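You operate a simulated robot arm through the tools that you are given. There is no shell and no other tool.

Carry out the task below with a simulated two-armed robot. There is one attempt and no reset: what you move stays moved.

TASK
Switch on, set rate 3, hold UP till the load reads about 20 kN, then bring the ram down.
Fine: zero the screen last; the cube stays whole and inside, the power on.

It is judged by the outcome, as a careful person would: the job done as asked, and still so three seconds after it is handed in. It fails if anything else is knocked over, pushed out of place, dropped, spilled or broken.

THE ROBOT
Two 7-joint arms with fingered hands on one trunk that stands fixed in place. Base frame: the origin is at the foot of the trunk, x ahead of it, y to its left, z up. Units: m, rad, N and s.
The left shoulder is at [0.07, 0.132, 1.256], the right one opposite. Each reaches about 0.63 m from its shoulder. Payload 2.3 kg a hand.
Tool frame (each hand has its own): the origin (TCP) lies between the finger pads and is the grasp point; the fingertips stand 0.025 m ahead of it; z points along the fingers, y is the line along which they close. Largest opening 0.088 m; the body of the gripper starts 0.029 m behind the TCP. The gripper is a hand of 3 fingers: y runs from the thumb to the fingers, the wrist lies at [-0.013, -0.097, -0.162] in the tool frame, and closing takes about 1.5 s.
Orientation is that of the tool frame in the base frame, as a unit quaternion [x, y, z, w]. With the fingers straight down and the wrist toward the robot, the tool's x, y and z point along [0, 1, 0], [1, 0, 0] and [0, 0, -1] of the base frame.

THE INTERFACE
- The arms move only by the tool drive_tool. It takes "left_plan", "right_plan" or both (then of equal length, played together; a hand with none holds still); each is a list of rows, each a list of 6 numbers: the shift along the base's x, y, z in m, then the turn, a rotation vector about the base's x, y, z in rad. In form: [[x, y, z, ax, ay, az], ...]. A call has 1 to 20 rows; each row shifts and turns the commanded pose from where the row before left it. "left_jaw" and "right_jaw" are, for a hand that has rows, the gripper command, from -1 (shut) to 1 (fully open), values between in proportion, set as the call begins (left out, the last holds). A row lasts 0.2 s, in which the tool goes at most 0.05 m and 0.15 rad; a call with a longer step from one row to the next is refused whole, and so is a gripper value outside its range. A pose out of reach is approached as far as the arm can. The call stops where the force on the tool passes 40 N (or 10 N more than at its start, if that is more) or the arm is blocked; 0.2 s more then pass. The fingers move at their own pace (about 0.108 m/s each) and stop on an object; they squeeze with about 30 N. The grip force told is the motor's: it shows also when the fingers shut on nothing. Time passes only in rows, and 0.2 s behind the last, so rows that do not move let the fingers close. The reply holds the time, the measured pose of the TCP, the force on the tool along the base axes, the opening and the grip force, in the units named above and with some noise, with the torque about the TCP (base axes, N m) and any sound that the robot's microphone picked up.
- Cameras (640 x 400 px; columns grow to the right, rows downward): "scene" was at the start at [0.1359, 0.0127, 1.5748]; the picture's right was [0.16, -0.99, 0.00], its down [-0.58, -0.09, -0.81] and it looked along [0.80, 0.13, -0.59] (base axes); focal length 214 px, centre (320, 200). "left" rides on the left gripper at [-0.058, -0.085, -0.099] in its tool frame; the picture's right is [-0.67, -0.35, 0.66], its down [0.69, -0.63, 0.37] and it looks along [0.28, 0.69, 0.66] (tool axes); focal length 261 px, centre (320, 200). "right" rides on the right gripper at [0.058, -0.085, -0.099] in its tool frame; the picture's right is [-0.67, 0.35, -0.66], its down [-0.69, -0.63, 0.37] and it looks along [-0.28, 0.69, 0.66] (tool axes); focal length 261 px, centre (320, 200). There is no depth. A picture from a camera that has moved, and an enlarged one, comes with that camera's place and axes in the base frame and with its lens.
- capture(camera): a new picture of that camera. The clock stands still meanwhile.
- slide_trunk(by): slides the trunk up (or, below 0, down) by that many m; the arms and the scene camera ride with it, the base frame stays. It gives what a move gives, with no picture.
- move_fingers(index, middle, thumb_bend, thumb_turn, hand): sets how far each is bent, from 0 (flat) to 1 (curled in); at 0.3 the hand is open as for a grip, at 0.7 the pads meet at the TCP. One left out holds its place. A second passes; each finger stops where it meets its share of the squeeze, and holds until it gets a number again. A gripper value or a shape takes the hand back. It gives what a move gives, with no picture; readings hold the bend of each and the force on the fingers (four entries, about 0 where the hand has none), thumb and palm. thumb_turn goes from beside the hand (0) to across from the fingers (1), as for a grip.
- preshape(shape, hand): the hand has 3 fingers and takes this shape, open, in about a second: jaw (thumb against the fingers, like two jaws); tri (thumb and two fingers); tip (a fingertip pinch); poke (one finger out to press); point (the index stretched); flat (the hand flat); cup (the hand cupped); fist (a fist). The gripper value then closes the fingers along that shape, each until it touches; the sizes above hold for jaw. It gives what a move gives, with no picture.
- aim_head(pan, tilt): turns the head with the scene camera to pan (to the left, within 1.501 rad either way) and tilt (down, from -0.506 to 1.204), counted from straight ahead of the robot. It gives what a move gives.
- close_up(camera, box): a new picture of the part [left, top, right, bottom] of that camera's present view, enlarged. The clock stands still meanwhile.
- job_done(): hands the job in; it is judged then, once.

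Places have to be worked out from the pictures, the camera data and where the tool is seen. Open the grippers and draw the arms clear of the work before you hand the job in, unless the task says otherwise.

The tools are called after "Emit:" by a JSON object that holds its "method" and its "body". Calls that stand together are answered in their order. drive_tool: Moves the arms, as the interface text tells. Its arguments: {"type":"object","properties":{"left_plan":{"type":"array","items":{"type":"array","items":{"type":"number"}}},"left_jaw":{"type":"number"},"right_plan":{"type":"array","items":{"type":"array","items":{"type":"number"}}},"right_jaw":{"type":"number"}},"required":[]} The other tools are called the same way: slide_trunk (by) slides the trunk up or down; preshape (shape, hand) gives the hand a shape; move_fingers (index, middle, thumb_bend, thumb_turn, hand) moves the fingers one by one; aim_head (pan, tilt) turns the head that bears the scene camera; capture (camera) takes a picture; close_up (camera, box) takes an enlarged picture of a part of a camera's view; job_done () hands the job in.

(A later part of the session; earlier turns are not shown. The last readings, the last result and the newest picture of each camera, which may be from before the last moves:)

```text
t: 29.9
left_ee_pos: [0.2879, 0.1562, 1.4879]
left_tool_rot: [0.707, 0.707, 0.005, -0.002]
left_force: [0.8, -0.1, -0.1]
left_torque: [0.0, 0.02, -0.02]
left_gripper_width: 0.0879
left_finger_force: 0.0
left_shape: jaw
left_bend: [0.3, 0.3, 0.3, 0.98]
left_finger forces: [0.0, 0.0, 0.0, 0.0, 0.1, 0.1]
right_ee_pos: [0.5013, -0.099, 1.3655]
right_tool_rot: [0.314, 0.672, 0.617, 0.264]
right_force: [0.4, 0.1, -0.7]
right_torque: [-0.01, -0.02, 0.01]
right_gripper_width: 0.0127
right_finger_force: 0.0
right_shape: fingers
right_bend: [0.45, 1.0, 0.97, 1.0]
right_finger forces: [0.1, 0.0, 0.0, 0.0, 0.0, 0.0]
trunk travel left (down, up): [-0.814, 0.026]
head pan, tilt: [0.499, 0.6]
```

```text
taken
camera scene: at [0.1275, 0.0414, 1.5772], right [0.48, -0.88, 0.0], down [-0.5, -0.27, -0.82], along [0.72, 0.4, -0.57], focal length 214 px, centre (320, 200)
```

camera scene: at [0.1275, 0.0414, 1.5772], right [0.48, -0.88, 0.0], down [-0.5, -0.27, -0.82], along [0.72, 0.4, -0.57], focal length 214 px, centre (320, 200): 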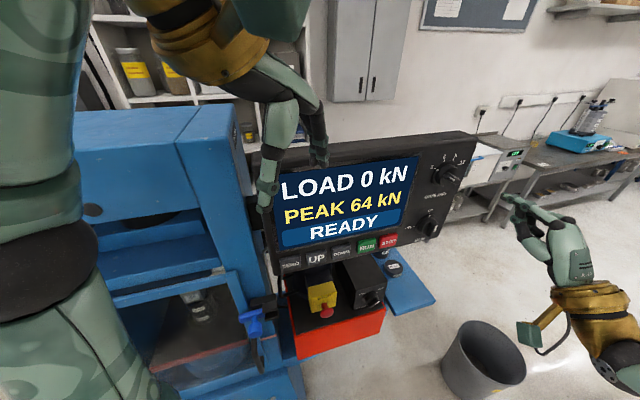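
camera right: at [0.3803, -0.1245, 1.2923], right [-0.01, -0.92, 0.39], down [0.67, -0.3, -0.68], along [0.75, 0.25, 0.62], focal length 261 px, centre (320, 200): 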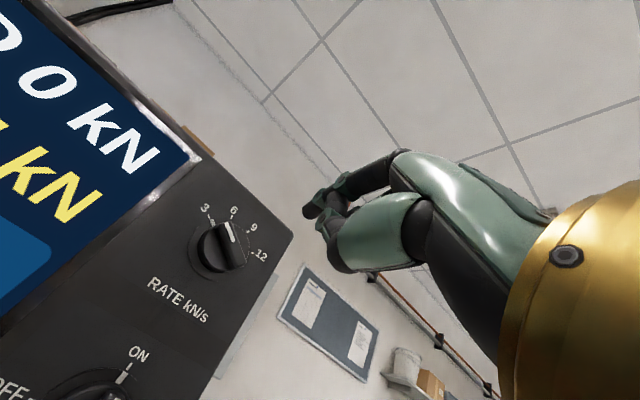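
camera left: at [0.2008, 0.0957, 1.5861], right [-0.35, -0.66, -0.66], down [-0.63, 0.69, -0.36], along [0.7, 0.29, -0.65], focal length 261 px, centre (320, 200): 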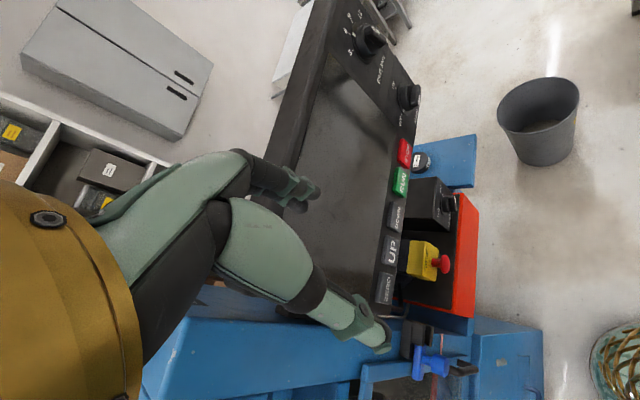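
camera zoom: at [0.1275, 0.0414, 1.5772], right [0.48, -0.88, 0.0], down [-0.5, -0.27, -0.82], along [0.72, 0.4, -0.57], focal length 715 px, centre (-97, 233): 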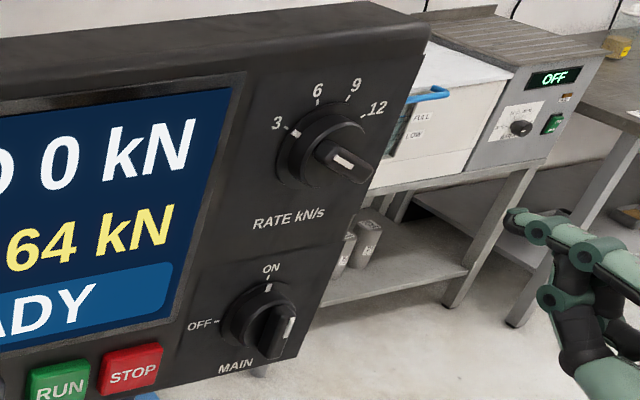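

RATE is clearly at 3 and MAIN at ON. Now I carry the finger across to a spot 5 cm in front of the UP button (face centre ≈ (0.396, 0.194, 1.213)), half the way first.

Emit:
{"method": "drive_tool", "body": {"right_plan": [[-0.0186, 0.0296, -0.022, 0, 0, 0], [-0.0186, 0.0296, -0.022, 0, 0, 0], [-0.0186, 0.0296, -0.022, 0, 0, 0], [-0.0186, 0.0296, -0.022, 0, 0, 0], [-0.0186, 0.0296, -0.022, 0, 0, 0], [0, 0, 0, 0, 0, 0]]}}

Emit:
{"method": "capture", "body": {"camera": "scene"}}

```text
t: 31.2
left_ee_pos: [0.2859, 0.1559, 1.488]
left_tool_rot: [0.707, 0.707, 0.005, -0.002]
left_force: [-0.2, 0.0, -0.6]
left_torque: [0.0, 0.0, 0.0]
left_gripper_width: 0.0877
left_finger_force: 0.1
left_shape: jaw
left_bend: [0.3, 0.3, 0.3, 0.98]
left_finger forces: [0.1, 0.0, 0.0, 0.1, 0.0, 0.0]
right_ee_pos: [0.4075, 0.0494, 1.2518]
right_tool_rot: [0.313, 0.672, 0.617, 0.264]
right_force: [0.3, -0.4, 0.7]
right_torque: [0.01, -0.01, 0.01]
right_gripper_width: 0.0125
right_finger_force: 0.0
right_shape: fingers
right_bend: [0.45, 1.0, 0.97, 1.0]
right_finger forces: [0.1, 0.0, 0.0, 0.0, 0.1, 0.0]
trunk travel left (down, up): [-0.814, 0.026]
head pan, tilt: [0.499, 0.6]
```

```text
taken
camera scene: at [0.1272, 0.041, 1.5773], right [0.48, -0.88, 0.0], down [-0.5, -0.27, -0.83], along [0.72, 0.4, -0.56], focal length 214 px, centre (320, 200)
```

scene: 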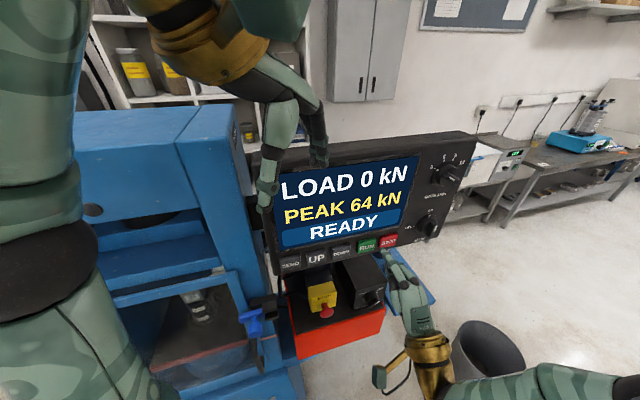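

Clear so far; the finger is in front of RUN at 7 cm from the panel. I continue to the pre-press spot in front of UP.

Emit:
{"method": "drive_tool", "body": {"right_plan": [[-0.013, 0.023, -0.016, 0, 0, 0], [-0.013, 0.023, -0.016, 0, 0, 0], [-0.013, 0.023, -0.016, 0, 0, 0], [-0.0132, 0.0228, -0.0158, 0, 0, 0], [0, 0, 0, 0, 0, 0]]}}

Emit:
{"method": "capture", "body": {"camera": "scene"}}

Emit:
{"method": "capture", "body": {"camera": "right"}}

Emit:
{"method": "capture", "body": {"camera": "left"}}

```text
t: 32.5
left_ee_pos: [0.2864, 0.156, 1.4867]
left_tool_rot: [0.707, 0.707, 0.005, -0.001]
left_force: [-0.5, -0.8, -0.2]
left_torque: [-0.01, 0.02, 0.02]
left_gripper_width: 0.0879
left_finger_force: 0.1
left_shape: jaw
left_bend: [0.3, 0.3, 0.3, 0.98]
left_finger forces: [0.0, 0.0, 0.1, 0.1, 0.1, 0.1]
right_ee_pos: [0.3563, 0.1409, 1.1905]
right_tool_rot: [0.314, 0.672, 0.617, 0.264]
right_force: [0.0, -0.3, 0.0]
right_torque: [0.0, -0.03, -0.02]
right_gripper_width: 0.0128
right_finger_force: 0.0
right_shape: fingers
right_bend: [0.45, 1.0, 0.97, 1.0]
right_finger forces: [0.0, 0.0, 0.0, 0.1, 0.0, 0.0]
trunk travel left (down, up): [-0.814, 0.026]
head pan, tilt: [0.499, 0.6]
```

```text
taken
camera scene: at [0.1273, 0.0414, 1.5773], right [0.48, -0.88, 0.0], down [-0.5, -0.27, -0.82], along [0.72, 0.4, -0.57], focal length 214 px, centre (320, 200)
```

scene: 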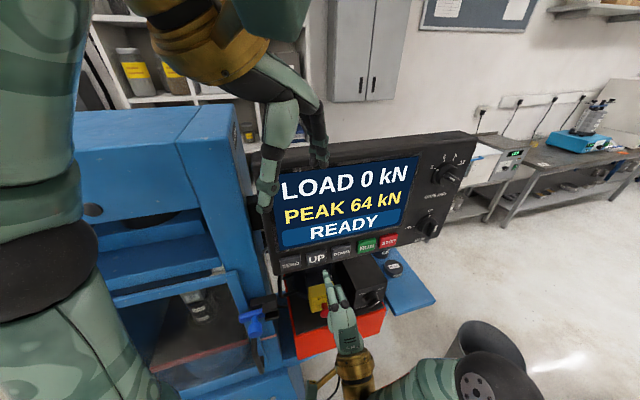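

```text
taken
camera right: at [0.2346, 0.1155, 1.1188], right [-0.01, -0.92, 0.39], down [0.67, -0.3, -0.68], along [0.75, 0.26, 0.62], focal length 261 px, centre (320, 200)
```

right: 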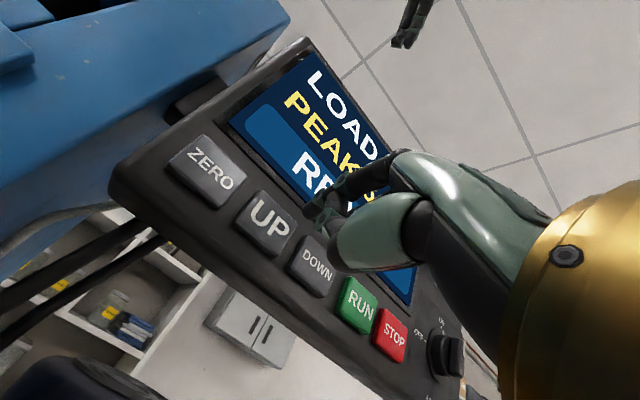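

```text
taken
camera left: at [0.2012, 0.0962, 1.5861], right [-0.35, -0.66, -0.66], down [-0.63, 0.69, -0.36], along [0.7, 0.29, -0.65], focal length 261 px, centre (320, 200)
```

left: 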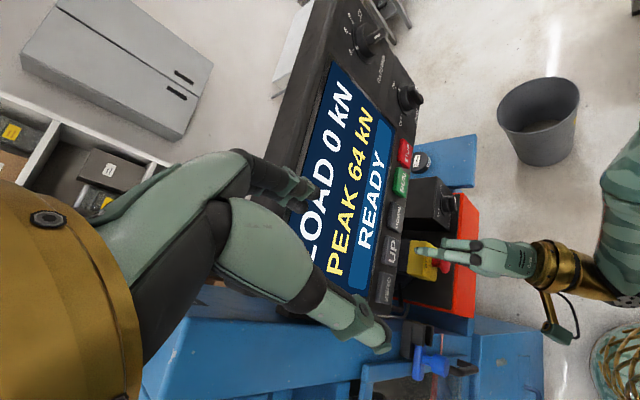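

The finger is squarely in front of UP and both cameras can read the screen (LOAD 0, PEAK 64, READY). I approach to just short of the button, aligning 3 mm left and down.

Emit:
{"method": "drive_tool", "body": {"right_plan": [[0.005, 0.009, -0.002, 0, 0, 0], [0.006, 0.007, -0.001, 0, 0, 0], [0.004, 0.004, 0, 0, 0, 0], [0, 0, 0, 0, 0, 0]]}}

Emit:
{"method": "close_up", "body": {"camera": "right", "box": [160, 100, 420, 300]}}

Emit:
{"method": "close_up", "body": {"camera": "scene", "box": [260, 150, 420, 330]}}

```text
t: 33.5
left_ee_pos: [0.2867, 0.1564, 1.4863]
left_tool_rot: [0.707, 0.707, 0.005, -0.001]
left_force: [0.2, 0.4, -0.4]
left_torque: [0.0, -0.03, -0.01]
left_gripper_width: 0.0876
left_finger_force: 0.1
left_shape: jaw
left_bend: [0.3, 0.3, 0.3, 0.98]
left_finger forces: [0.1, 0.0, 0.1, 0.0, 0.0, 0.0]
right_ee_pos: [0.3702, 0.1616, 1.1881]
right_tool_rot: [0.313, 0.672, 0.617, 0.264]
right_force: [-0.2, -0.8, -0.4]
right_torque: [-0.02, 0.0, 0.0]
right_gripper_width: 0.0127
right_finger_force: 0.0
right_shape: fingers
right_bend: [0.45, 1.0, 0.97, 1.0]
right_finger forces: [0.0, 0.0, 0.0, 0.1, 0.0, 0.0]
trunk travel left (down, up): [-0.814, 0.026]
head pan, tilt: [0.499, 0.6]
```

```text
2.00 times, centred on (290, 200) of right
camera zoom: at [0.2498, 0.1356, 1.1155], right [-0.01, -0.92, 0.39], down [0.67, -0.3, -0.68], along [0.75, 0.26, 0.62], focal length 521 px, centre (380, 200)
```

zoom: 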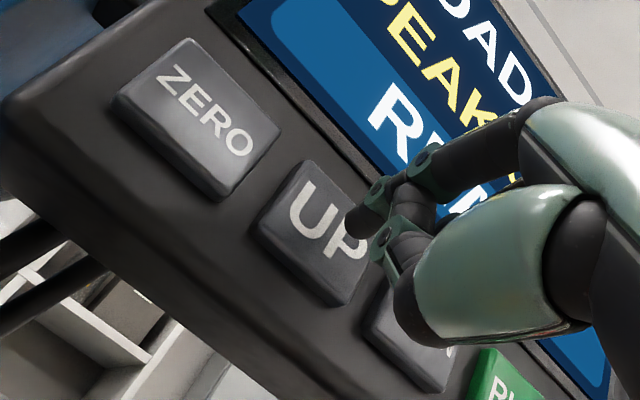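

```text
2.22 times, centred on (340, 240) of scene
camera zoom: at [0.1271, 0.0415, 1.5773], right [0.48, -0.88, 0.0], down [-0.5, -0.27, -0.82], along [0.72, 0.4, -0.57], focal length 477 px, centre (276, 111)
```

zoom: 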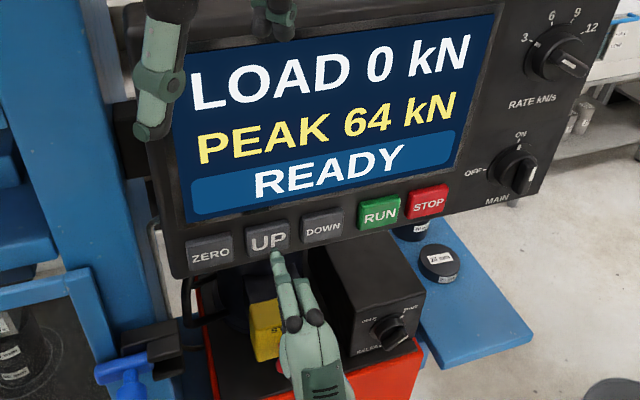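

The tip is about 1 cm off the button's face and will land near its centre. I press forward in 3-mm steps and watch the force and the screen.

Emit:
{"method": "drive_tool", "body": {"right_plan": [[0.0025, 0.0025, 0, 0, 0, 0], [0.0025, 0.0025, 0, 0, 0, 0], [0.002, 0.002, 0, 0, 0, 0]]}}

Emit:
{"method": "close_up", "body": {"camera": "scene", "box": [260, 150, 420, 330]}}

```text
t: 34.2
left_ee_pos: [0.288, 0.157, 1.4864]
left_tool_rot: [0.707, 0.708, 0.006, -0.001]
left_force: [0.3, 0.1, 0.1]
left_torque: [-0.02, 0.0, -0.01]
left_gripper_width: 0.0878
left_finger_force: 0.0
left_shape: jaw
left_bend: [0.3, 0.3, 0.3, 0.98]
left_finger forces: [0.0, 0.0, 0.1, 0.0, 0.0, 0.0]
right_ee_pos: [0.3766, 0.1689, 1.1882]
right_tool_rot: [0.313, 0.672, 0.617, 0.263]
right_force: [0.4, 0.2, 0.1]
right_torque: [0.0, 0.03, 0.06]
right_gripper_width: 0.013
right_finger_force: 0.1
right_shape: fingers
right_bend: [0.45, 1.0, 0.97, 1.0]
right_finger forces: [0.0, 0.0, 0.0, 0.0, 0.1, 0.1]
trunk travel left (down, up): [-0.814, 0.026]
head pan, tilt: [0.499, 0.6]
```

```text
2.22 times, centred on (340, 240) of scene
camera zoom: at [0.1272, 0.0415, 1.5773], right [0.48, -0.88, 0.0], down [-0.5, -0.27, -0.82], along [0.72, 0.4, -0.57], focal length 477 px, centre (276, 111)
```

zoom: 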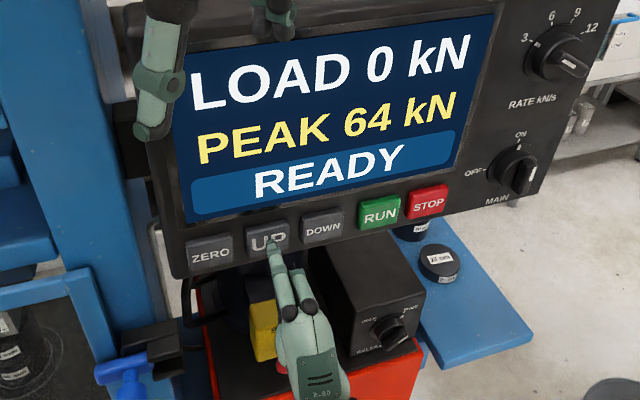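

The finger is almost on the button with no force yet. I advance a few more millimetres, one small step at a time.

Emit:
{"method": "drive_tool", "body": {"right_plan": [[0.0018, 0.0018, 0, 0, 0, 0], [0.0018, 0.0018, 0, 0, 0, 0]]}}

Emit:
{"method": "close_up", "body": {"camera": "scene", "box": [260, 150, 420, 330]}}

```text
t: 34.9
left_ee_pos: [0.285, 0.1549, 1.4867]
left_tool_rot: [0.707, 0.707, 0.006, -0.002]
left_force: [-0.7, 0.5, 0.5]
left_torque: [0.02, -0.02, -0.04]
left_gripper_width: 0.0879
left_finger_force: 0.0
left_shape: jaw
left_bend: [0.3, 0.3, 0.3, 0.98]
left_finger forces: [0.0, 0.1, 0.0, 0.0, 0.0, 0.1]
right_ee_pos: [0.3797, 0.1712, 1.1885]
right_tool_rot: [0.313, 0.672, 0.617, 0.263]
right_force: [-2.2, -2.1, -0.8]
right_torque: [0.0, -0.05, 0.04]
right_gripper_width: 0.0125
right_finger_force: 1.0
right_shape: fingers
right_bend: [0.45, 1.0, 0.97, 1.0]
right_finger forces: [2.3, 0.0, 0.1, 0.0, 0.0, 0.1]
trunk travel left (down, up): [-0.814, 0.026]
head pan, tilt: [0.499, 0.6]
heard: click
```

```text
2.22 times, centred on (340, 240) of scene
camera zoom: at [0.1259, 0.0405, 1.5774], right [0.48, -0.88, 0.0], down [-0.5, -0.27, -0.83], along [0.72, 0.4, -0.56], focal length 477 px, centre (276, 111)
```

zoom: 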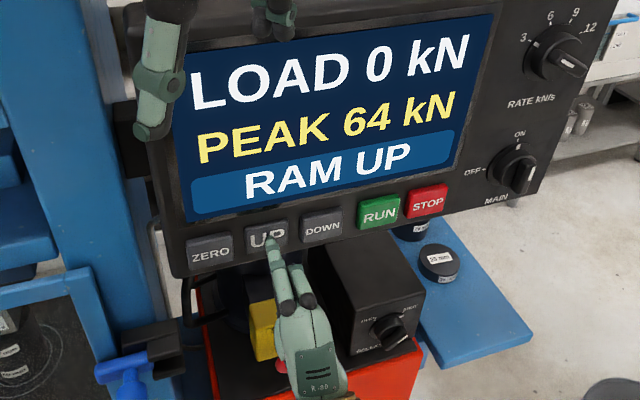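

A click was heard and the status reads RAM UP with only 3 N on the finger. I add a millimetre of pressure and hold, checking the load often.

Emit:
{"method": "drive_tool", "body": {"right_plan": [[0.001, 0.001, 0, 0, 0, 0], [0, 0, 0, 0, 0, 0]]}}

Emit:
{"method": "close_up", "body": {"camera": "scene", "box": [260, 150, 420, 330]}}

```text
t: 35.5
left_ee_pos: [0.2868, 0.1549, 1.4874]
left_tool_rot: [0.707, 0.707, 0.007, -0.002]
left_force: [0.0, -0.5, -0.9]
left_torque: [0.0, 0.01, 0.01]
left_gripper_width: 0.0875
left_finger_force: 0.0
left_shape: jaw
left_bend: [0.3, 0.3, 0.3, 0.98]
left_finger forces: [0.1, 0.1, 0.0, 0.0, 0.0, 0.0]
right_ee_pos: [0.38, 0.1721, 1.1893]
right_tool_rot: [0.313, 0.672, 0.618, 0.264]
right_force: [-2.7, -2.0, -1.0]
right_torque: [0.04, -0.08, 0.05]
right_gripper_width: 0.0127
right_finger_force: 1.5
right_shape: fingers
right_bend: [0.45, 1.0, 0.97, 1.0]
right_finger forces: [3.7, 0.0, 0.1, 0.0, 0.1, 0.0]
trunk travel left (down, up): [-0.814, 0.026]
head pan, tilt: [0.499, 0.6]
```

```text
2.22 times, centred on (340, 240) of scene
camera zoom: at [0.1251, 0.0395, 1.5775], right [0.48, -0.88, 0.0], down [-0.49, -0.27, -0.83], along [0.72, 0.4, -0.56], focal length 477 px, centre (276, 111)
```

zoom: 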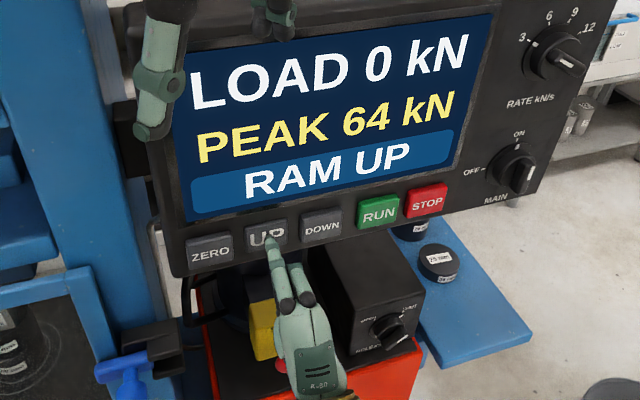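

The ram is rising and the load is still 0 with the button firmly held (about 3.5 N). I keep holding and checking.

Emit:
{"method": "drive_tool", "body": {"right_plan": [[0, 0, 0, 0, 0, 0], [0, 0, 0, 0, 0, 0]]}}

Emit:
{"method": "capture", "body": {"camera": "scene"}}

```text
t: 36.0
left_ee_pos: [0.2846, 0.1542, 1.4892]
left_tool_rot: [0.707, 0.707, 0.006, -0.001]
left_force: [0.3, 0.4, 0.5]
left_torque: [-0.01, 0.01, -0.01]
left_gripper_width: 0.0877
left_finger_force: 0.1
left_shape: jaw
left_bend: [0.3, 0.3, 0.3, 0.98]
left_finger forces: [0.0, 0.0, 0.0, 0.1, 0.0, 0.1]
right_ee_pos: [0.3796, 0.1717, 1.1889]
right_tool_rot: [0.314, 0.671, 0.617, 0.264]
right_force: [-3.0, -2.6, -0.7]
right_torque: [0.09, -0.07, 0.04]
right_gripper_width: 0.0125
right_finger_force: 2.1
right_shape: fingers
right_bend: [0.45, 1.0, 0.97, 1.0]
right_finger forces: [3.9, 0.0, 0.1, 0.0, 0.0, 0.0]
trunk travel left (down, up): [-0.814, 0.026]
head pan, tilt: [0.499, 0.6]
```

```text
taken
camera scene: at [0.1251, 0.0396, 1.5775], right [0.48, -0.88, 0.0], down [-0.49, -0.27, -0.83], along [0.72, 0.4, -0.56], focal length 214 px, centre (320, 200)
```

scene: 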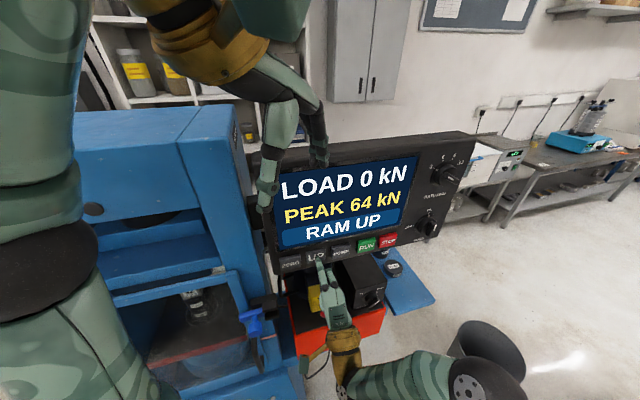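

Still LOAD 0 while the ram travels. I keep holding in short calls.

Emit:
{"method": "drive_tool", "body": {"right_plan": [[0, 0, 0, 0, 0, 0], [0, 0, 0, 0, 0, 0], [0, 0, 0, 0, 0, 0]]}}

Emit:
{"method": "capture", "body": {"camera": "scene"}}

```text
t: 36.9
left_ee_pos: [0.2847, 0.1546, 1.4867]
left_tool_rot: [0.707, 0.707, 0.007, -0.002]
left_force: [0.1, 1.3, 0.2]
left_torque: [0.0, 0.0, -0.02]
left_gripper_width: 0.088
left_finger_force: 0.1
left_shape: jaw
left_bend: [0.3, 0.3, 0.3, 0.98]
left_finger forces: [0.0, 0.0, 0.0, 0.0, 0.1, 0.0]
right_ee_pos: [0.3791, 0.171, 1.1904]
right_tool_rot: [0.314, 0.671, 0.617, 0.265]
right_force: [-3.1, -3.4, -0.9]
right_torque: [0.05, -0.08, 0.02]
right_gripper_width: 0.0124
right_finger_force: 2.3
right_shape: fingers
right_bend: [0.45, 1.0, 0.97, 1.0]
right_finger forces: [4.0, 0.0, 0.0, 0.0, 0.0, 0.1]
trunk travel left (down, up): [-0.814, 0.026]
head pan, tilt: [0.499, 0.6]
```

```text
taken
camera scene: at [0.1251, 0.0395, 1.5775], right [0.48, -0.88, 0.0], down [-0.49, -0.27, -0.83], along [0.72, 0.4, -0.56], focal length 214 px, centre (320, 200)
```

scene: 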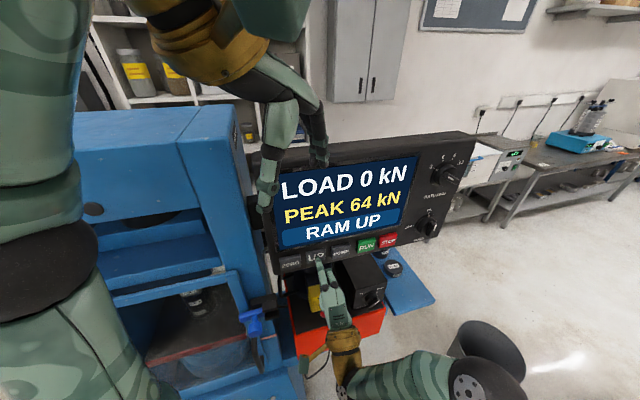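

The cube is visibly rising behind the guard and the load is still 0. I continue with short holds.

Emit:
{"method": "drive_tool", "body": {"right_plan": [[0, 0, 0, 0, 0, 0], [0, 0, 0, 0, 0, 0]]}}

Emit:
{"method": "capture", "body": {"camera": "scene"}}

```text
t: 37.5
left_ee_pos: [0.2849, 0.1534, 1.4884]
left_tool_rot: [0.707, 0.707, 0.007, -0.002]
left_force: [0.2, 0.0, 0.8]
left_torque: [0.01, -0.01, 0.02]
left_gripper_width: 0.0881
left_finger_force: 0.1
left_shape: jaw
left_bend: [0.3, 0.3, 0.3, 0.98]
left_finger forces: [0.0, 0.0, 0.1, 0.0, 0.0, 0.0]
right_ee_pos: [0.3794, 0.1707, 1.1893]
right_tool_rot: [0.313, 0.671, 0.618, 0.264]
right_force: [-3.6, -1.8, -0.8]
right_torque: [0.09, -0.07, 0.05]
right_gripper_width: 0.0125
right_finger_force: 1.6
right_shape: fingers
right_bend: [0.45, 1.0, 0.97, 1.0]
right_finger forces: [4.0, 0.0, 0.1, 0.1, 0.0, 0.1]
trunk travel left (down, up): [-0.814, 0.026]
head pan, tilt: [0.499, 0.6]
```

```text
taken
camera scene: at [0.1251, 0.0395, 1.5775], right [0.48, -0.88, 0.0], down [-0.49, -0.27, -0.83], along [0.72, 0.4, -0.56], focal length 214 px, centre (320, 200)
```

scene: 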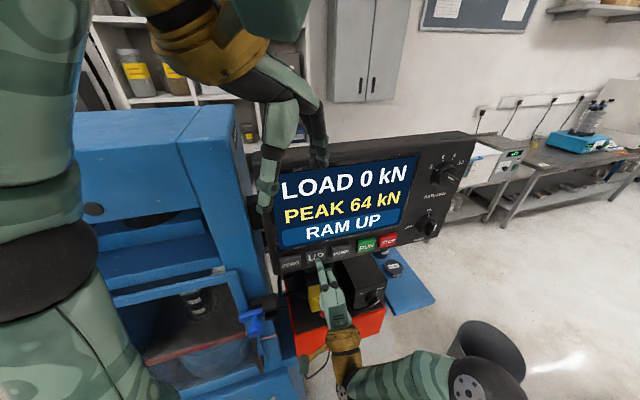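

LOAD is still 0 and the ram still rises. I hold on, with calls short enough to catch the load promptly.

Emit:
{"method": "drive_tool", "body": {"right_plan": [[0, 0, 0, 0, 0, 0], [0, 0, 0, 0, 0, 0]]}}

Emit:
{"method": "capture", "body": {"camera": "scene"}}

```text
t: 38.0
left_ee_pos: [0.2857, 0.1546, 1.4869]
left_tool_rot: [0.707, 0.707, 0.007, -0.002]
left_force: [0.7, 0.1, -0.7]
left_torque: [-0.01, 0.03, -0.02]
left_gripper_width: 0.088
left_finger_force: 0.0
left_shape: jaw
left_bend: [0.3, 0.3, 0.3, 0.98]
left_finger forces: [0.0, 0.0, 0.0, 0.0, 0.0, 0.0]
right_ee_pos: [0.3797, 0.1719, 1.1893]
right_tool_rot: [0.313, 0.671, 0.618, 0.264]
right_force: [-3.7, -2.3, 0.0]
right_torque: [0.09, -0.11, 0.04]
right_gripper_width: 0.0124
right_finger_force: 2.1
right_shape: fingers
right_bend: [0.45, 1.0, 0.97, 1.0]
right_finger forces: [4.1, 0.1, 0.1, 0.1, 0.0, 0.0]
trunk travel left (down, up): [-0.814, 0.026]
head pan, tilt: [0.499, 0.6]
```

```text
taken
camera scene: at [0.1251, 0.0395, 1.5775], right [0.48, -0.88, 0.0], down [-0.49, -0.27, -0.83], along [0.72, 0.4, -0.56], focal length 214 px, centre (320, 200)
```

scene: 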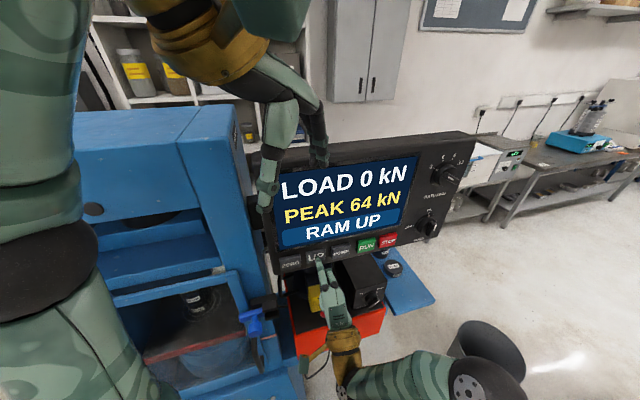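

Load 0 and the status remains RAM UP. I continue holding.

Emit:
{"method": "drive_tool", "body": {"right_plan": [[0, 0, 0, 0, 0, 0], [0, 0, 0, 0, 0, 0], [0, 0, 0, 0, 0, 0]]}}

Emit:
{"method": "capture", "body": {"camera": "scene"}}

```text
t: 38.9
left_ee_pos: [0.2849, 0.1526, 1.4869]
left_tool_rot: [0.707, 0.707, 0.007, -0.001]
left_force: [-0.1, -0.7, -0.7]
left_torque: [-0.04, -0.01, 0.02]
left_gripper_width: 0.0879
left_finger_force: 0.0
left_shape: jaw
left_bend: [0.3, 0.3, 0.3, 0.98]
left_finger forces: [0.0, 0.0, 0.0, 0.1, 0.0, 0.0]
right_ee_pos: [0.3808, 0.1722, 1.1899]
right_tool_rot: [0.313, 0.671, 0.618, 0.264]
right_force: [-2.4, -1.8, -0.4]
right_torque: [0.09, -0.1, 0.04]
right_gripper_width: 0.0126
right_finger_force: 1.6
right_shape: fingers
right_bend: [0.45, 1.0, 0.97, 1.0]
right_finger forces: [4.0, 0.1, 0.1, 0.1, 0.1, 0.1]
trunk travel left (down, up): [-0.814, 0.026]
head pan, tilt: [0.499, 0.6]
```

```text
taken
camera scene: at [0.1251, 0.0395, 1.5775], right [0.48, -0.88, 0.0], down [-0.49, -0.27, -0.83], along [0.72, 0.4, -0.56], focal length 214 px, centre (320, 200)
```

scene: 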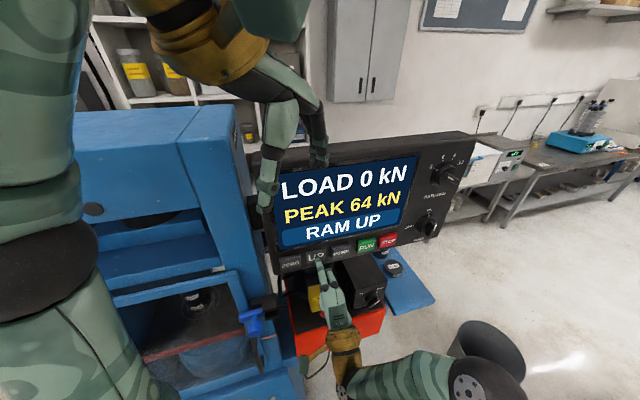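

The platen keeps rising; no load yet. I hold on and zoom into the press to judge how near the cube is to the top plate.

Emit:
{"method": "drive_tool", "body": {"right_plan": [[0, 0, 0, 0, 0, 0], [0, 0, 0, 0, 0, 0]]}}

Emit:
{"method": "capture", "body": {"camera": "scene"}}

Emit:
{"method": "close_up", "body": {"camera": "scene", "box": [90, 190, 280, 390]}}

```text
t: 39.5
left_ee_pos: [0.2838, 0.1536, 1.4867]
left_tool_rot: [0.707, 0.707, 0.006, -0.002]
left_force: [-0.6, 0.5, 1.1]
left_torque: [0.0, -0.02, -0.01]
left_gripper_width: 0.0878
left_finger_force: 0.1
left_shape: jaw
left_bend: [0.3, 0.3, 0.3, 0.98]
left_finger forces: [0.1, 0.1, 0.0, 0.0, 0.1, 0.0]
right_ee_pos: [0.3801, 0.1714, 1.1886]
right_tool_rot: [0.314, 0.671, 0.617, 0.265]
right_force: [-3.3, -2.3, -0.2]
right_torque: [0.09, -0.06, 0.03]
right_gripper_width: 0.0123
right_finger_force: 2.5
right_shape: fingers
right_bend: [0.45, 1.0, 0.97, 1.0]
right_finger forces: [4.0, 0.0, 0.0, 0.0, 0.1, 0.1]
trunk travel left (down, up): [-0.814, 0.026]
head pan, tilt: [0.499, 0.6]
```

```text
taken
camera scene: at [0.1251, 0.0396, 1.5775], right [0.48, -0.88, 0.0], down [-0.49, -0.27, -0.83], along [0.72, 0.4, -0.56], focal length 214 px, centre (320, 200)
```

scene: 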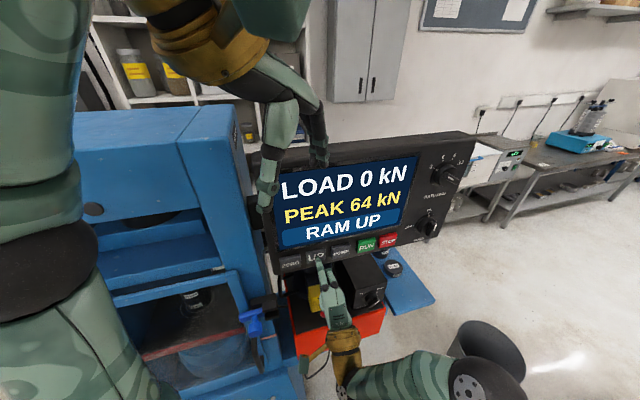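

```text
2.00 times, centred on (185, 290) of scene
camera zoom: at [0.1251, 0.0396, 1.5775], right [0.48, -0.88, 0.0], down [-0.49, -0.27, -0.83], along [0.72, 0.4, -0.56], focal length 429 px, centre (590, 20)
```

zoom: 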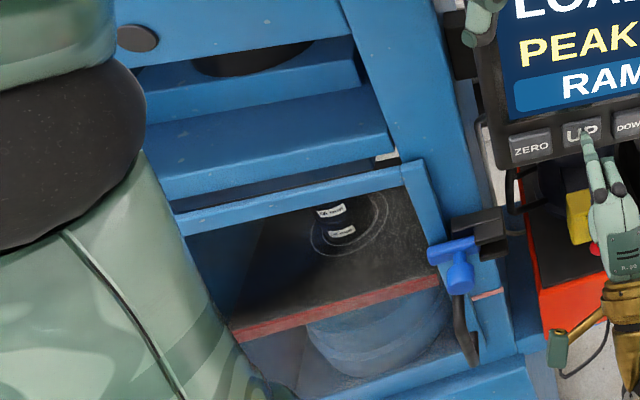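

The lower platen has risen well up with the cube now hidden behind the top rail. I continue with short holds.

Emit:
{"method": "drive_tool", "body": {"right_plan": [[0, 0, 0, 0, 0, 0], [0, 0, 0, 0, 0, 0]]}}

Emit:
{"method": "capture", "body": {"camera": "scene"}}

```text
t: 40.0
left_ee_pos: [0.2839, 0.154, 1.4874]
left_tool_rot: [0.707, 0.707, 0.007, -0.001]
left_force: [-0.8, 0.7, -0.7]
left_torque: [-0.02, -0.01, 0.0]
left_gripper_width: 0.0879
left_finger_force: 0.0
left_shape: jaw
left_bend: [0.3, 0.3, 0.3, 0.98]
left_finger forces: [0.0, 0.1, 0.0, 0.1, 0.0, 0.0]
right_ee_pos: [0.3798, 0.1723, 1.1898]
right_tool_rot: [0.313, 0.671, 0.618, 0.264]
right_force: [-3.1, -3.0, 0.1]
right_torque: [0.07, -0.06, 0.03]
right_gripper_width: 0.0126
right_finger_force: 2.5
right_shape: fingers
right_bend: [0.45, 1.0, 0.97, 1.0]
right_finger forces: [4.0, 0.1, 0.1, 0.0, 0.0, 0.1]
trunk travel left (down, up): [-0.814, 0.026]
head pan, tilt: [0.499, 0.6]
```

```text
taken
camera scene: at [0.1251, 0.0395, 1.5775], right [0.48, -0.88, 0.0], down [-0.49, -0.27, -0.83], along [0.72, 0.4, -0.56], focal length 214 px, centre (320, 200)
```

scene: 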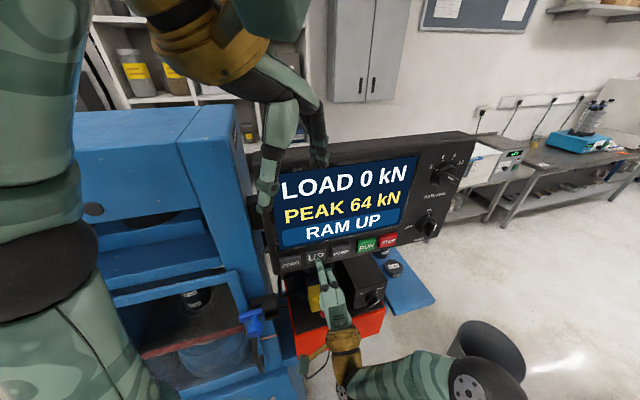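

Still 0 kN. I hold for another short interval.

Emit:
{"method": "drive_tool", "body": {"right_plan": [[0, 0, 0, 0, 0, 0], [0, 0, 0, 0, 0, 0]]}}

Emit:
{"method": "capture", "body": {"camera": "scene"}}

```text
t: 40.6
left_ee_pos: [0.2846, 0.1536, 1.4874]
left_tool_rot: [0.707, 0.707, 0.006, -0.002]
left_force: [0.3, -0.2, 0.1]
left_torque: [-0.01, -0.02, -0.01]
left_gripper_width: 0.0875
left_finger_force: 0.1
left_shape: jaw
left_bend: [0.3, 0.3, 0.3, 0.98]
left_finger forces: [0.1, 0.1, 0.0, 0.0, 0.0, 0.0]
right_ee_pos: [0.3791, 0.1724, 1.1895]
right_tool_rot: [0.313, 0.672, 0.617, 0.264]
right_force: [-3.1, -3.0, 0.0]
right_torque: [0.06, -0.08, 0.03]
right_gripper_width: 0.0123
right_finger_force: 2.1
right_shape: fingers
right_bend: [0.45, 1.0, 0.97, 1.0]
right_finger forces: [4.1, 0.0, 0.0, 0.0, 0.1, 0.0]
trunk travel left (down, up): [-0.814, 0.026]
head pan, tilt: [0.499, 0.6]
```

```text
taken
camera scene: at [0.1251, 0.0395, 1.5775], right [0.48, -0.88, 0.0], down [-0.49, -0.27, -0.83], along [0.72, 0.4, -0.56], focal length 214 px, centre (320, 200)
```

scene: 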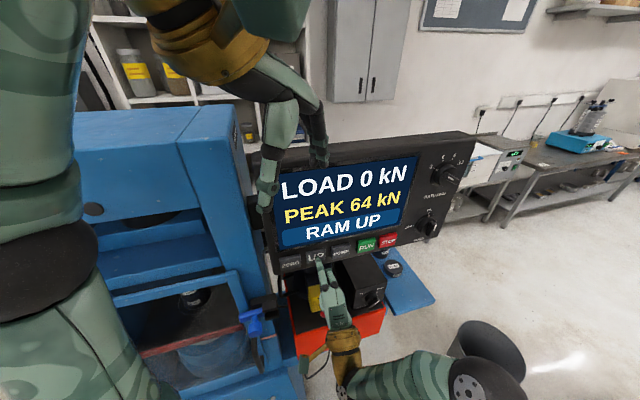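

Still travelling without load. I keep the button held and keep checking.

Emit:
{"method": "drive_tool", "body": {"right_plan": [[0, 0, 0, 0, 0, 0], [0, 0, 0, 0, 0, 0]]}}

Emit:
{"method": "capture", "body": {"camera": "scene"}}

```text
t: 41.2
left_ee_pos: [0.2837, 0.1533, 1.4865]
left_tool_rot: [0.707, 0.707, 0.006, -0.002]
left_force: [-0.4, -0.1, 0.4]
left_torque: [-0.02, -0.02, 0.03]
left_gripper_width: 0.0876
left_finger_force: 0.1
left_shape: jaw
left_bend: [0.3, 0.3, 0.3, 0.98]
left_finger forces: [0.0, 0.0, 0.0, 0.0, 0.0, 0.0]
right_ee_pos: [0.3799, 0.1714, 1.188]
right_tool_rot: [0.314, 0.671, 0.617, 0.264]
right_force: [-3.2, -2.9, -1.0]
right_torque: [0.06, -0.08, 0.04]
right_gripper_width: 0.0128
right_finger_force: 1.4
right_shape: fingers
right_bend: [0.45, 1.0, 0.97, 1.0]
right_finger forces: [4.0, 0.1, 0.1, 0.0, 0.0, 0.0]
trunk travel left (down, up): [-0.814, 0.026]
head pan, tilt: [0.499, 0.6]
```

```text
taken
camera scene: at [0.1251, 0.0395, 1.5775], right [0.48, -0.88, 0.0], down [-0.49, -0.27, -0.83], along [0.72, 0.4, -0.56], focal length 214 px, centre (320, 200)
```

scene: 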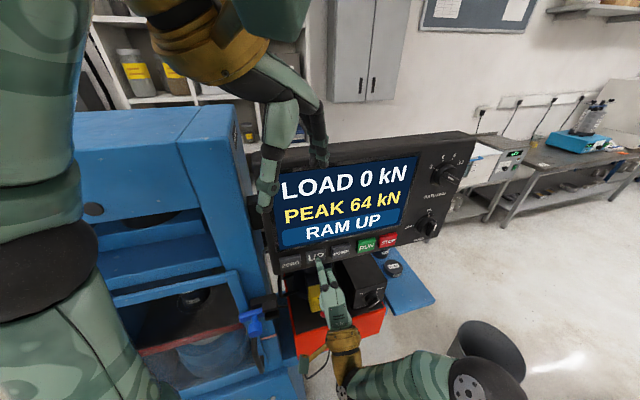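

LOAD 0 still. Another short hold.

Emit:
{"method": "drive_tool", "body": {"right_plan": [[0, 0, 0, 0, 0, 0], [0, 0, 0, 0, 0, 0]]}}

Emit:
{"method": "capture", "body": {"camera": "scene"}}

```text
t: 41.9
left_ee_pos: [0.2849, 0.1535, 1.4883]
left_tool_rot: [0.707, 0.707, 0.007, -0.002]
left_force: [0.2, -0.2, -0.8]
left_torque: [0.0, 0.01, 0.0]
left_gripper_width: 0.0878
left_finger_force: 0.1
left_shape: jaw
left_bend: [0.3, 0.3, 0.3, 0.98]
left_finger forces: [0.0, 0.1, 0.0, 0.1, 0.1, 0.0]
right_ee_pos: [0.3808, 0.1726, 1.1894]
right_tool_rot: [0.314, 0.671, 0.617, 0.264]
right_force: [-2.7, -2.8, -0.5]
right_torque: [0.07, -0.1, 0.02]
right_gripper_width: 0.0126
right_finger_force: 2.4
right_shape: fingers
right_bend: [0.45, 1.0, 0.97, 1.0]
right_finger forces: [4.0, 0.0, 0.1, 0.0, 0.0, 0.0]
trunk travel left (down, up): [-0.814, 0.026]
head pan, tilt: [0.499, 0.6]
```

```text
taken
camera scene: at [0.1251, 0.0395, 1.5775], right [0.48, -0.88, 0.0], down [-0.49, -0.27, -0.83], along [0.72, 0.4, -0.56], focal length 214 px, centre (320, 200)
```

scene: 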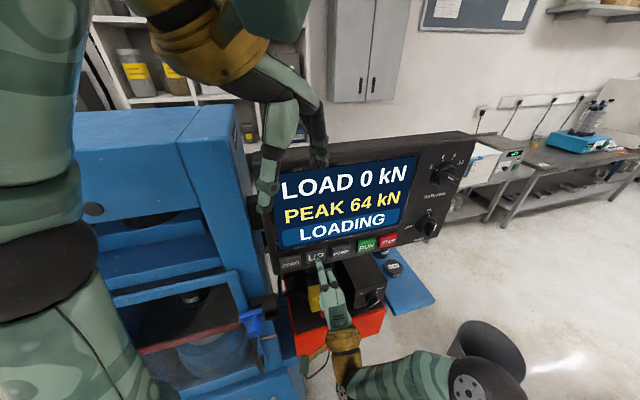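

Status has changed to LOADING at 0 kN, so the cube has met the top plate. I hold and read the load after each short call.

Emit:
{"method": "drive_tool", "body": {"right_plan": [[0, 0, 0, 0, 0, 0], [0, 0, 0, 0, 0, 0]]}}

Emit:
{"method": "close_up", "body": {"camera": "scene", "box": [260, 150, 420, 330]}}

```text
t: 42.5
left_ee_pos: [0.2839, 0.1533, 1.488]
left_tool_rot: [0.707, 0.707, 0.006, -0.001]
left_force: [-0.8, -0.6, 0.7]
left_torque: [0.0, -0.01, 0.01]
left_gripper_width: 0.0877
left_finger_force: 0.0
left_shape: jaw
left_bend: [0.3, 0.3, 0.3, 0.98]
left_finger forces: [0.0, 0.0, 0.0, 0.1, 0.0, 0.0]
right_ee_pos: [0.3794, 0.1711, 1.1887]
right_tool_rot: [0.313, 0.672, 0.617, 0.264]
right_force: [-3.2, -3.0, -0.2]
right_torque: [0.07, -0.12, 0.04]
right_gripper_width: 0.0126
right_finger_force: 2.0
right_shape: fingers
right_bend: [0.45, 1.0, 0.97, 1.0]
right_finger forces: [4.0, 0.0, 0.0, 0.0, 0.0, 0.0]
trunk travel left (down, up): [-0.814, 0.026]
head pan, tilt: [0.499, 0.6]
```

```text
2.22 times, centred on (340, 240) of scene
camera zoom: at [0.1251, 0.0395, 1.5775], right [0.48, -0.88, 0.0], down [-0.49, -0.27, -0.83], along [0.72, 0.4, -0.56], focal length 477 px, centre (276, 111)
```

zoom: 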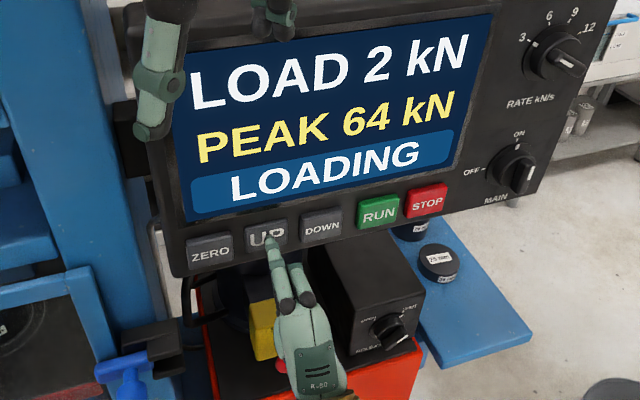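

The load reads 2 kN and climbs at about 3 kN/s. I hold about a second more and read again.

Emit:
{"method": "drive_tool", "body": {"right_plan": [[0, 0, 0, 0, 0, 0], [0, 0, 0, 0, 0, 0], [0, 0, 0, 0, 0, 0], [0, 0, 0, 0, 0, 0]]}}

Emit:
{"method": "close_up", "body": {"camera": "scene", "box": [260, 150, 420, 330]}}

```text
t: 43.5
left_ee_pos: [0.2847, 0.1546, 1.4874]
left_tool_rot: [0.707, 0.707, 0.007, -0.002]
left_force: [-0.1, 0.6, -0.6]
left_torque: [0.02, 0.03, -0.02]
left_gripper_width: 0.0877
left_finger_force: 0.0
left_shape: jaw
left_bend: [0.3, 0.3, 0.3, 0.98]
left_finger forces: [0.1, 0.1, 0.1, 0.1, 0.1, 0.0]
right_ee_pos: [0.3793, 0.1715, 1.1899]
right_tool_rot: [0.314, 0.671, 0.617, 0.264]
right_force: [-2.2, -3.6, 1.1]
right_torque: [0.04, -0.1, 0.05]
right_gripper_width: 0.0126
right_finger_force: 1.3
right_shape: fingers
right_bend: [0.45, 1.0, 0.97, 1.0]
right_finger forces: [4.0, 0.0, 0.0, 0.0, 0.0, 0.0]
trunk travel left (down, up): [-0.814, 0.026]
head pan, tilt: [0.499, 0.6]
```

```text
2.22 times, centred on (340, 240) of scene
camera zoom: at [0.1251, 0.0395, 1.5775], right [0.48, -0.88, 0.0], down [-0.49, -0.27, -0.83], along [0.72, 0.4, -0.56], focal length 477 px, centre (276, 111)
```

zoom: 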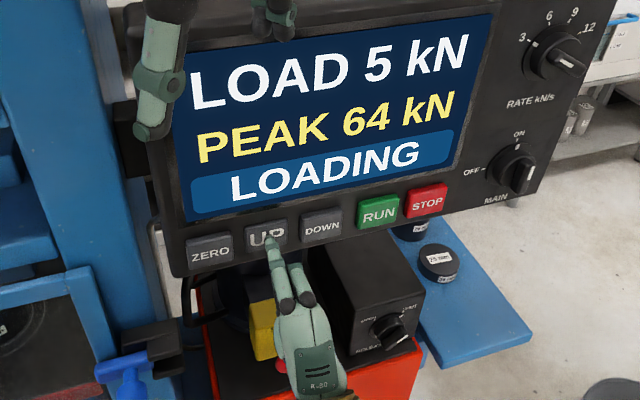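

5 kN at t=43.5, so 3 kN/s as set; 20 kN should come at about t=48.5. I hold on for about 2 s and read again.

Emit:
{"method": "drive_tool", "body": {"right_plan": [[0, 0, 0, 0, 0, 0], [0, 0, 0, 0, 0, 0], [0, 0, 0, 0, 0, 0], [0, 0, 0, 0, 0, 0], [0, 0, 0, 0, 0, 0], [0, 0, 0, 0, 0, 0], [0, 0, 0, 0, 0, 0], [0, 0, 0, 0, 0, 0], [0, 0, 0, 0, 0, 0]]}}

Emit:
{"method": "close_up", "body": {"camera": "scene", "box": [260, 150, 420, 330]}}

```text
t: 45.5
left_ee_pos: [0.2852, 0.1524, 1.4865]
left_tool_rot: [0.707, 0.707, 0.007, -0.002]
left_force: [0.1, -1.1, 0.0]
left_torque: [0.0, 0.02, -0.02]
left_gripper_width: 0.0878
left_finger_force: 0.1
left_shape: jaw
left_bend: [0.3, 0.3, 0.3, 0.98]
left_finger forces: [0.1, 0.0, 0.0, 0.0, 0.0, 0.0]
right_ee_pos: [0.38, 0.1718, 1.1898]
right_tool_rot: [0.314, 0.671, 0.617, 0.264]
right_force: [-2.7, -2.5, -0.2]
right_torque: [0.09, -0.1, 0.05]
right_gripper_width: 0.0125
right_finger_force: 2.0
right_shape: fingers
right_bend: [0.45, 1.0, 0.97, 1.0]
right_finger forces: [4.0, 0.1, 0.1, 0.0, 0.0, 0.0]
trunk travel left (down, up): [-0.814, 0.026]
head pan, tilt: [0.499, 0.6]
```

```text
2.22 times, centred on (340, 240) of scene
camera zoom: at [0.1251, 0.0395, 1.5775], right [0.48, -0.88, 0.0], down [-0.49, -0.27, -0.83], along [0.72, 0.4, -0.56], focal length 477 px, centre (276, 111)
```

zoom: 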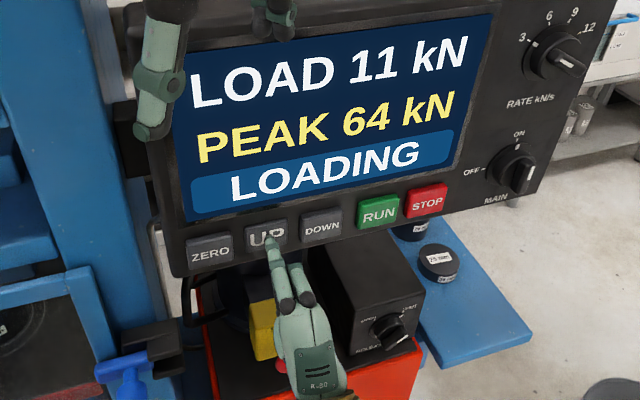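

11 kN at t=45.5, exactly on rate. Two more seconds bring it to about 17 kN.

Emit:
{"method": "drive_tool", "body": {"right_plan": [[0, 0, 0, 0, 0, 0], [0, 0, 0, 0, 0, 0], [0, 0, 0, 0, 0, 0], [0, 0, 0, 0, 0, 0], [0, 0, 0, 0, 0, 0], [0, 0, 0, 0, 0, 0], [0, 0, 0, 0, 0, 0], [0, 0, 0, 0, 0, 0], [0, 0, 0, 0, 0, 0]]}}

Emit:
{"method": "close_up", "body": {"camera": "scene", "box": [260, 150, 420, 330]}}

```text
t: 47.5
left_ee_pos: [0.2851, 0.1538, 1.4875]
left_tool_rot: [0.707, 0.707, 0.006, -0.002]
left_force: [-0.7, 0.6, -0.3]
left_torque: [-0.01, -0.01, 0.0]
left_gripper_width: 0.088
left_finger_force: 0.1
left_shape: jaw
left_bend: [0.3, 0.3, 0.3, 0.98]
left_finger forces: [0.1, 0.0, 0.0, 0.1, 0.0, 0.1]
right_ee_pos: [0.3797, 0.1716, 1.1896]
right_tool_rot: [0.313, 0.671, 0.617, 0.264]
right_force: [-3.1, -2.6, -0.4]
right_torque: [0.05, -0.1, 0.01]
right_gripper_width: 0.0125
right_finger_force: 1.6
right_shape: fingers
right_bend: [0.45, 1.0, 0.97, 1.0]
right_finger forces: [4.0, 0.0, 0.0, 0.1, 0.0, 0.0]
trunk travel left (down, up): [-0.814, 0.026]
head pan, tilt: [0.499, 0.6]
```

```text
2.22 times, centred on (340, 240) of scene
camera zoom: at [0.1251, 0.0395, 1.5775], right [0.48, -0.88, 0.0], down [-0.49, -0.27, -0.83], along [0.72, 0.4, -0.56], focal length 477 px, centre (276, 111)
```

zoom: 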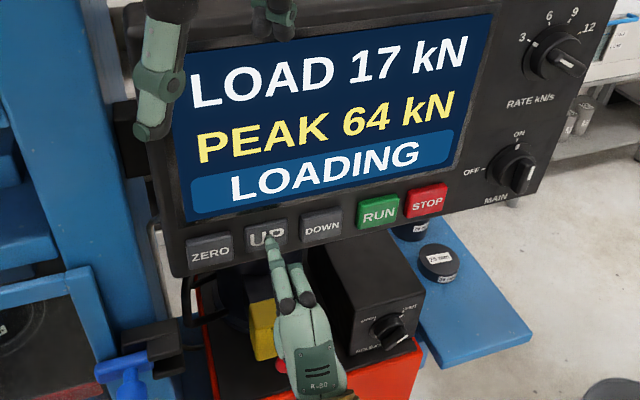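

17 kN now. I hold 0.7 s more and then release UP within the same call, so that it should stop near 20 kN.

Emit:
{"method": "drive_tool", "body": {"right_plan": [[0, 0, 0, 0, 0, 0], [0, 0, 0, 0, 0, 0], [0, 0, 0, 0, 0, 0], [-0.006, -0.006, 0, 0, 0, 0], [-0.008, -0.008, 0, 0, 0, 0], [-0.008, -0.008, 0, 0, 0, 0]]}}

Emit:
{"method": "close_up", "body": {"camera": "scene", "box": [260, 150, 420, 330]}}

```text
t: 48.9
left_ee_pos: [0.2852, 0.1551, 1.488]
left_tool_rot: [0.707, 0.707, 0.005, -0.002]
left_force: [0.5, 0.3, -0.3]
left_torque: [-0.01, 0.0, 0.01]
left_gripper_width: 0.0879
left_finger_force: 0.0
left_shape: jaw
left_bend: [0.3, 0.3, 0.3, 0.98]
left_finger forces: [0.2, 0.1, 0.1, 0.0, 0.0, 0.0]
right_ee_pos: [0.3582, 0.1518, 1.1898]
right_tool_rot: [0.314, 0.672, 0.617, 0.264]
right_force: [-0.1, -0.3, 0.3]
right_torque: [0.0, -0.01, 0.02]
right_gripper_width: 0.0121
right_finger_force: 0.0
right_shape: fingers
right_bend: [0.45, 1.0, 0.97, 1.0]
right_finger forces: [0.0, 0.1, 0.0, 0.0, 0.0, 0.0]
trunk travel left (down, up): [-0.814, 0.026]
head pan, tilt: [0.499, 0.6]
```

```text
2.22 times, centred on (340, 240) of scene
camera zoom: at [0.1266, 0.0409, 1.5773], right [0.48, -0.88, 0.0], down [-0.5, -0.27, -0.83], along [0.72, 0.4, -0.56], focal length 477 px, centre (276, 111)
```

zoom: 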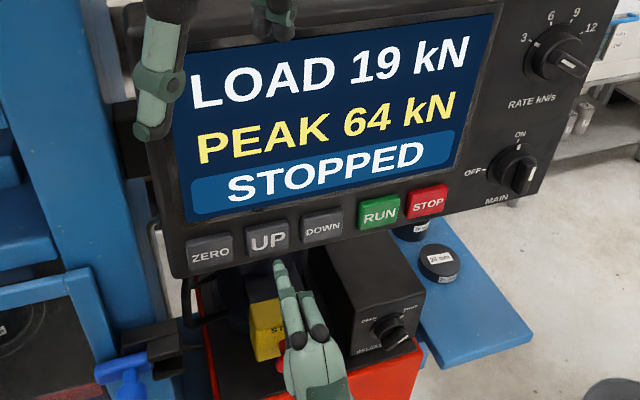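

LOAD reads 19 kN, STOPPED, cube whole — close, but a very short extra press will bring it right to 20. I move back to just short of the button first.

Emit:
{"method": "drive_tool", "body": {"right_plan": [[0.006, 0.006, 0, 0, 0, 0], [0.006, 0.006, 0, 0, 0, 0], [0.005, 0.005, 0, 0, 0, 0], [0, 0, 0, 0, 0, 0]]}}

Emit:
{"method": "close_up", "body": {"camera": "scene", "box": [260, 150, 420, 330]}}

```text
t: 49.9
left_ee_pos: [0.288, 0.156, 1.4874]
left_tool_rot: [0.708, 0.707, 0.005, -0.002]
left_force: [-0.5, -0.5, -0.3]
left_torque: [0.02, -0.02, 0.0]
left_gripper_width: 0.0877
left_finger_force: 0.1
left_shape: jaw
left_bend: [0.3, 0.3, 0.3, 0.98]
left_finger forces: [0.0, 0.1, 0.1, 0.0, 0.0, 0.0]
right_ee_pos: [0.3753, 0.1693, 1.1892]
right_tool_rot: [0.313, 0.672, 0.617, 0.264]
right_force: [-0.4, -0.7, 0.9]
right_torque: [-0.01, 0.0, 0.03]
right_gripper_width: 0.0124
right_finger_force: 0.1
right_shape: fingers
right_bend: [0.45, 1.0, 0.97, 1.0]
right_finger forces: [0.1, 0.1, 0.1, 0.0, 0.0, 0.0]
trunk travel left (down, up): [-0.814, 0.026]
head pan, tilt: [0.499, 0.6]
```

```text
2.22 times, centred on (340, 240) of scene
camera zoom: at [0.1272, 0.0415, 1.5773], right [0.48, -0.88, 0.0], down [-0.5, -0.27, -0.82], along [0.72, 0.4, -0.57], focal length 477 px, centre (276, 111)
```

zoom: 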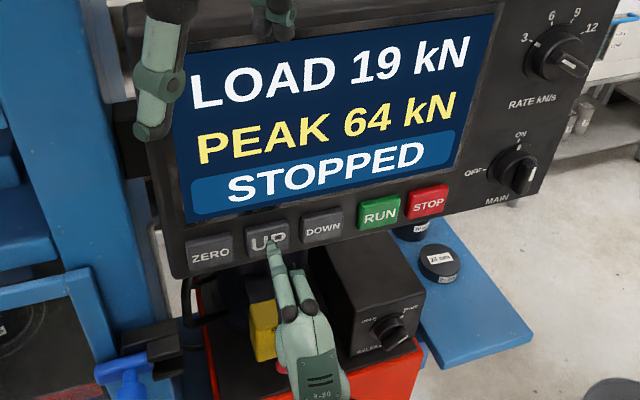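

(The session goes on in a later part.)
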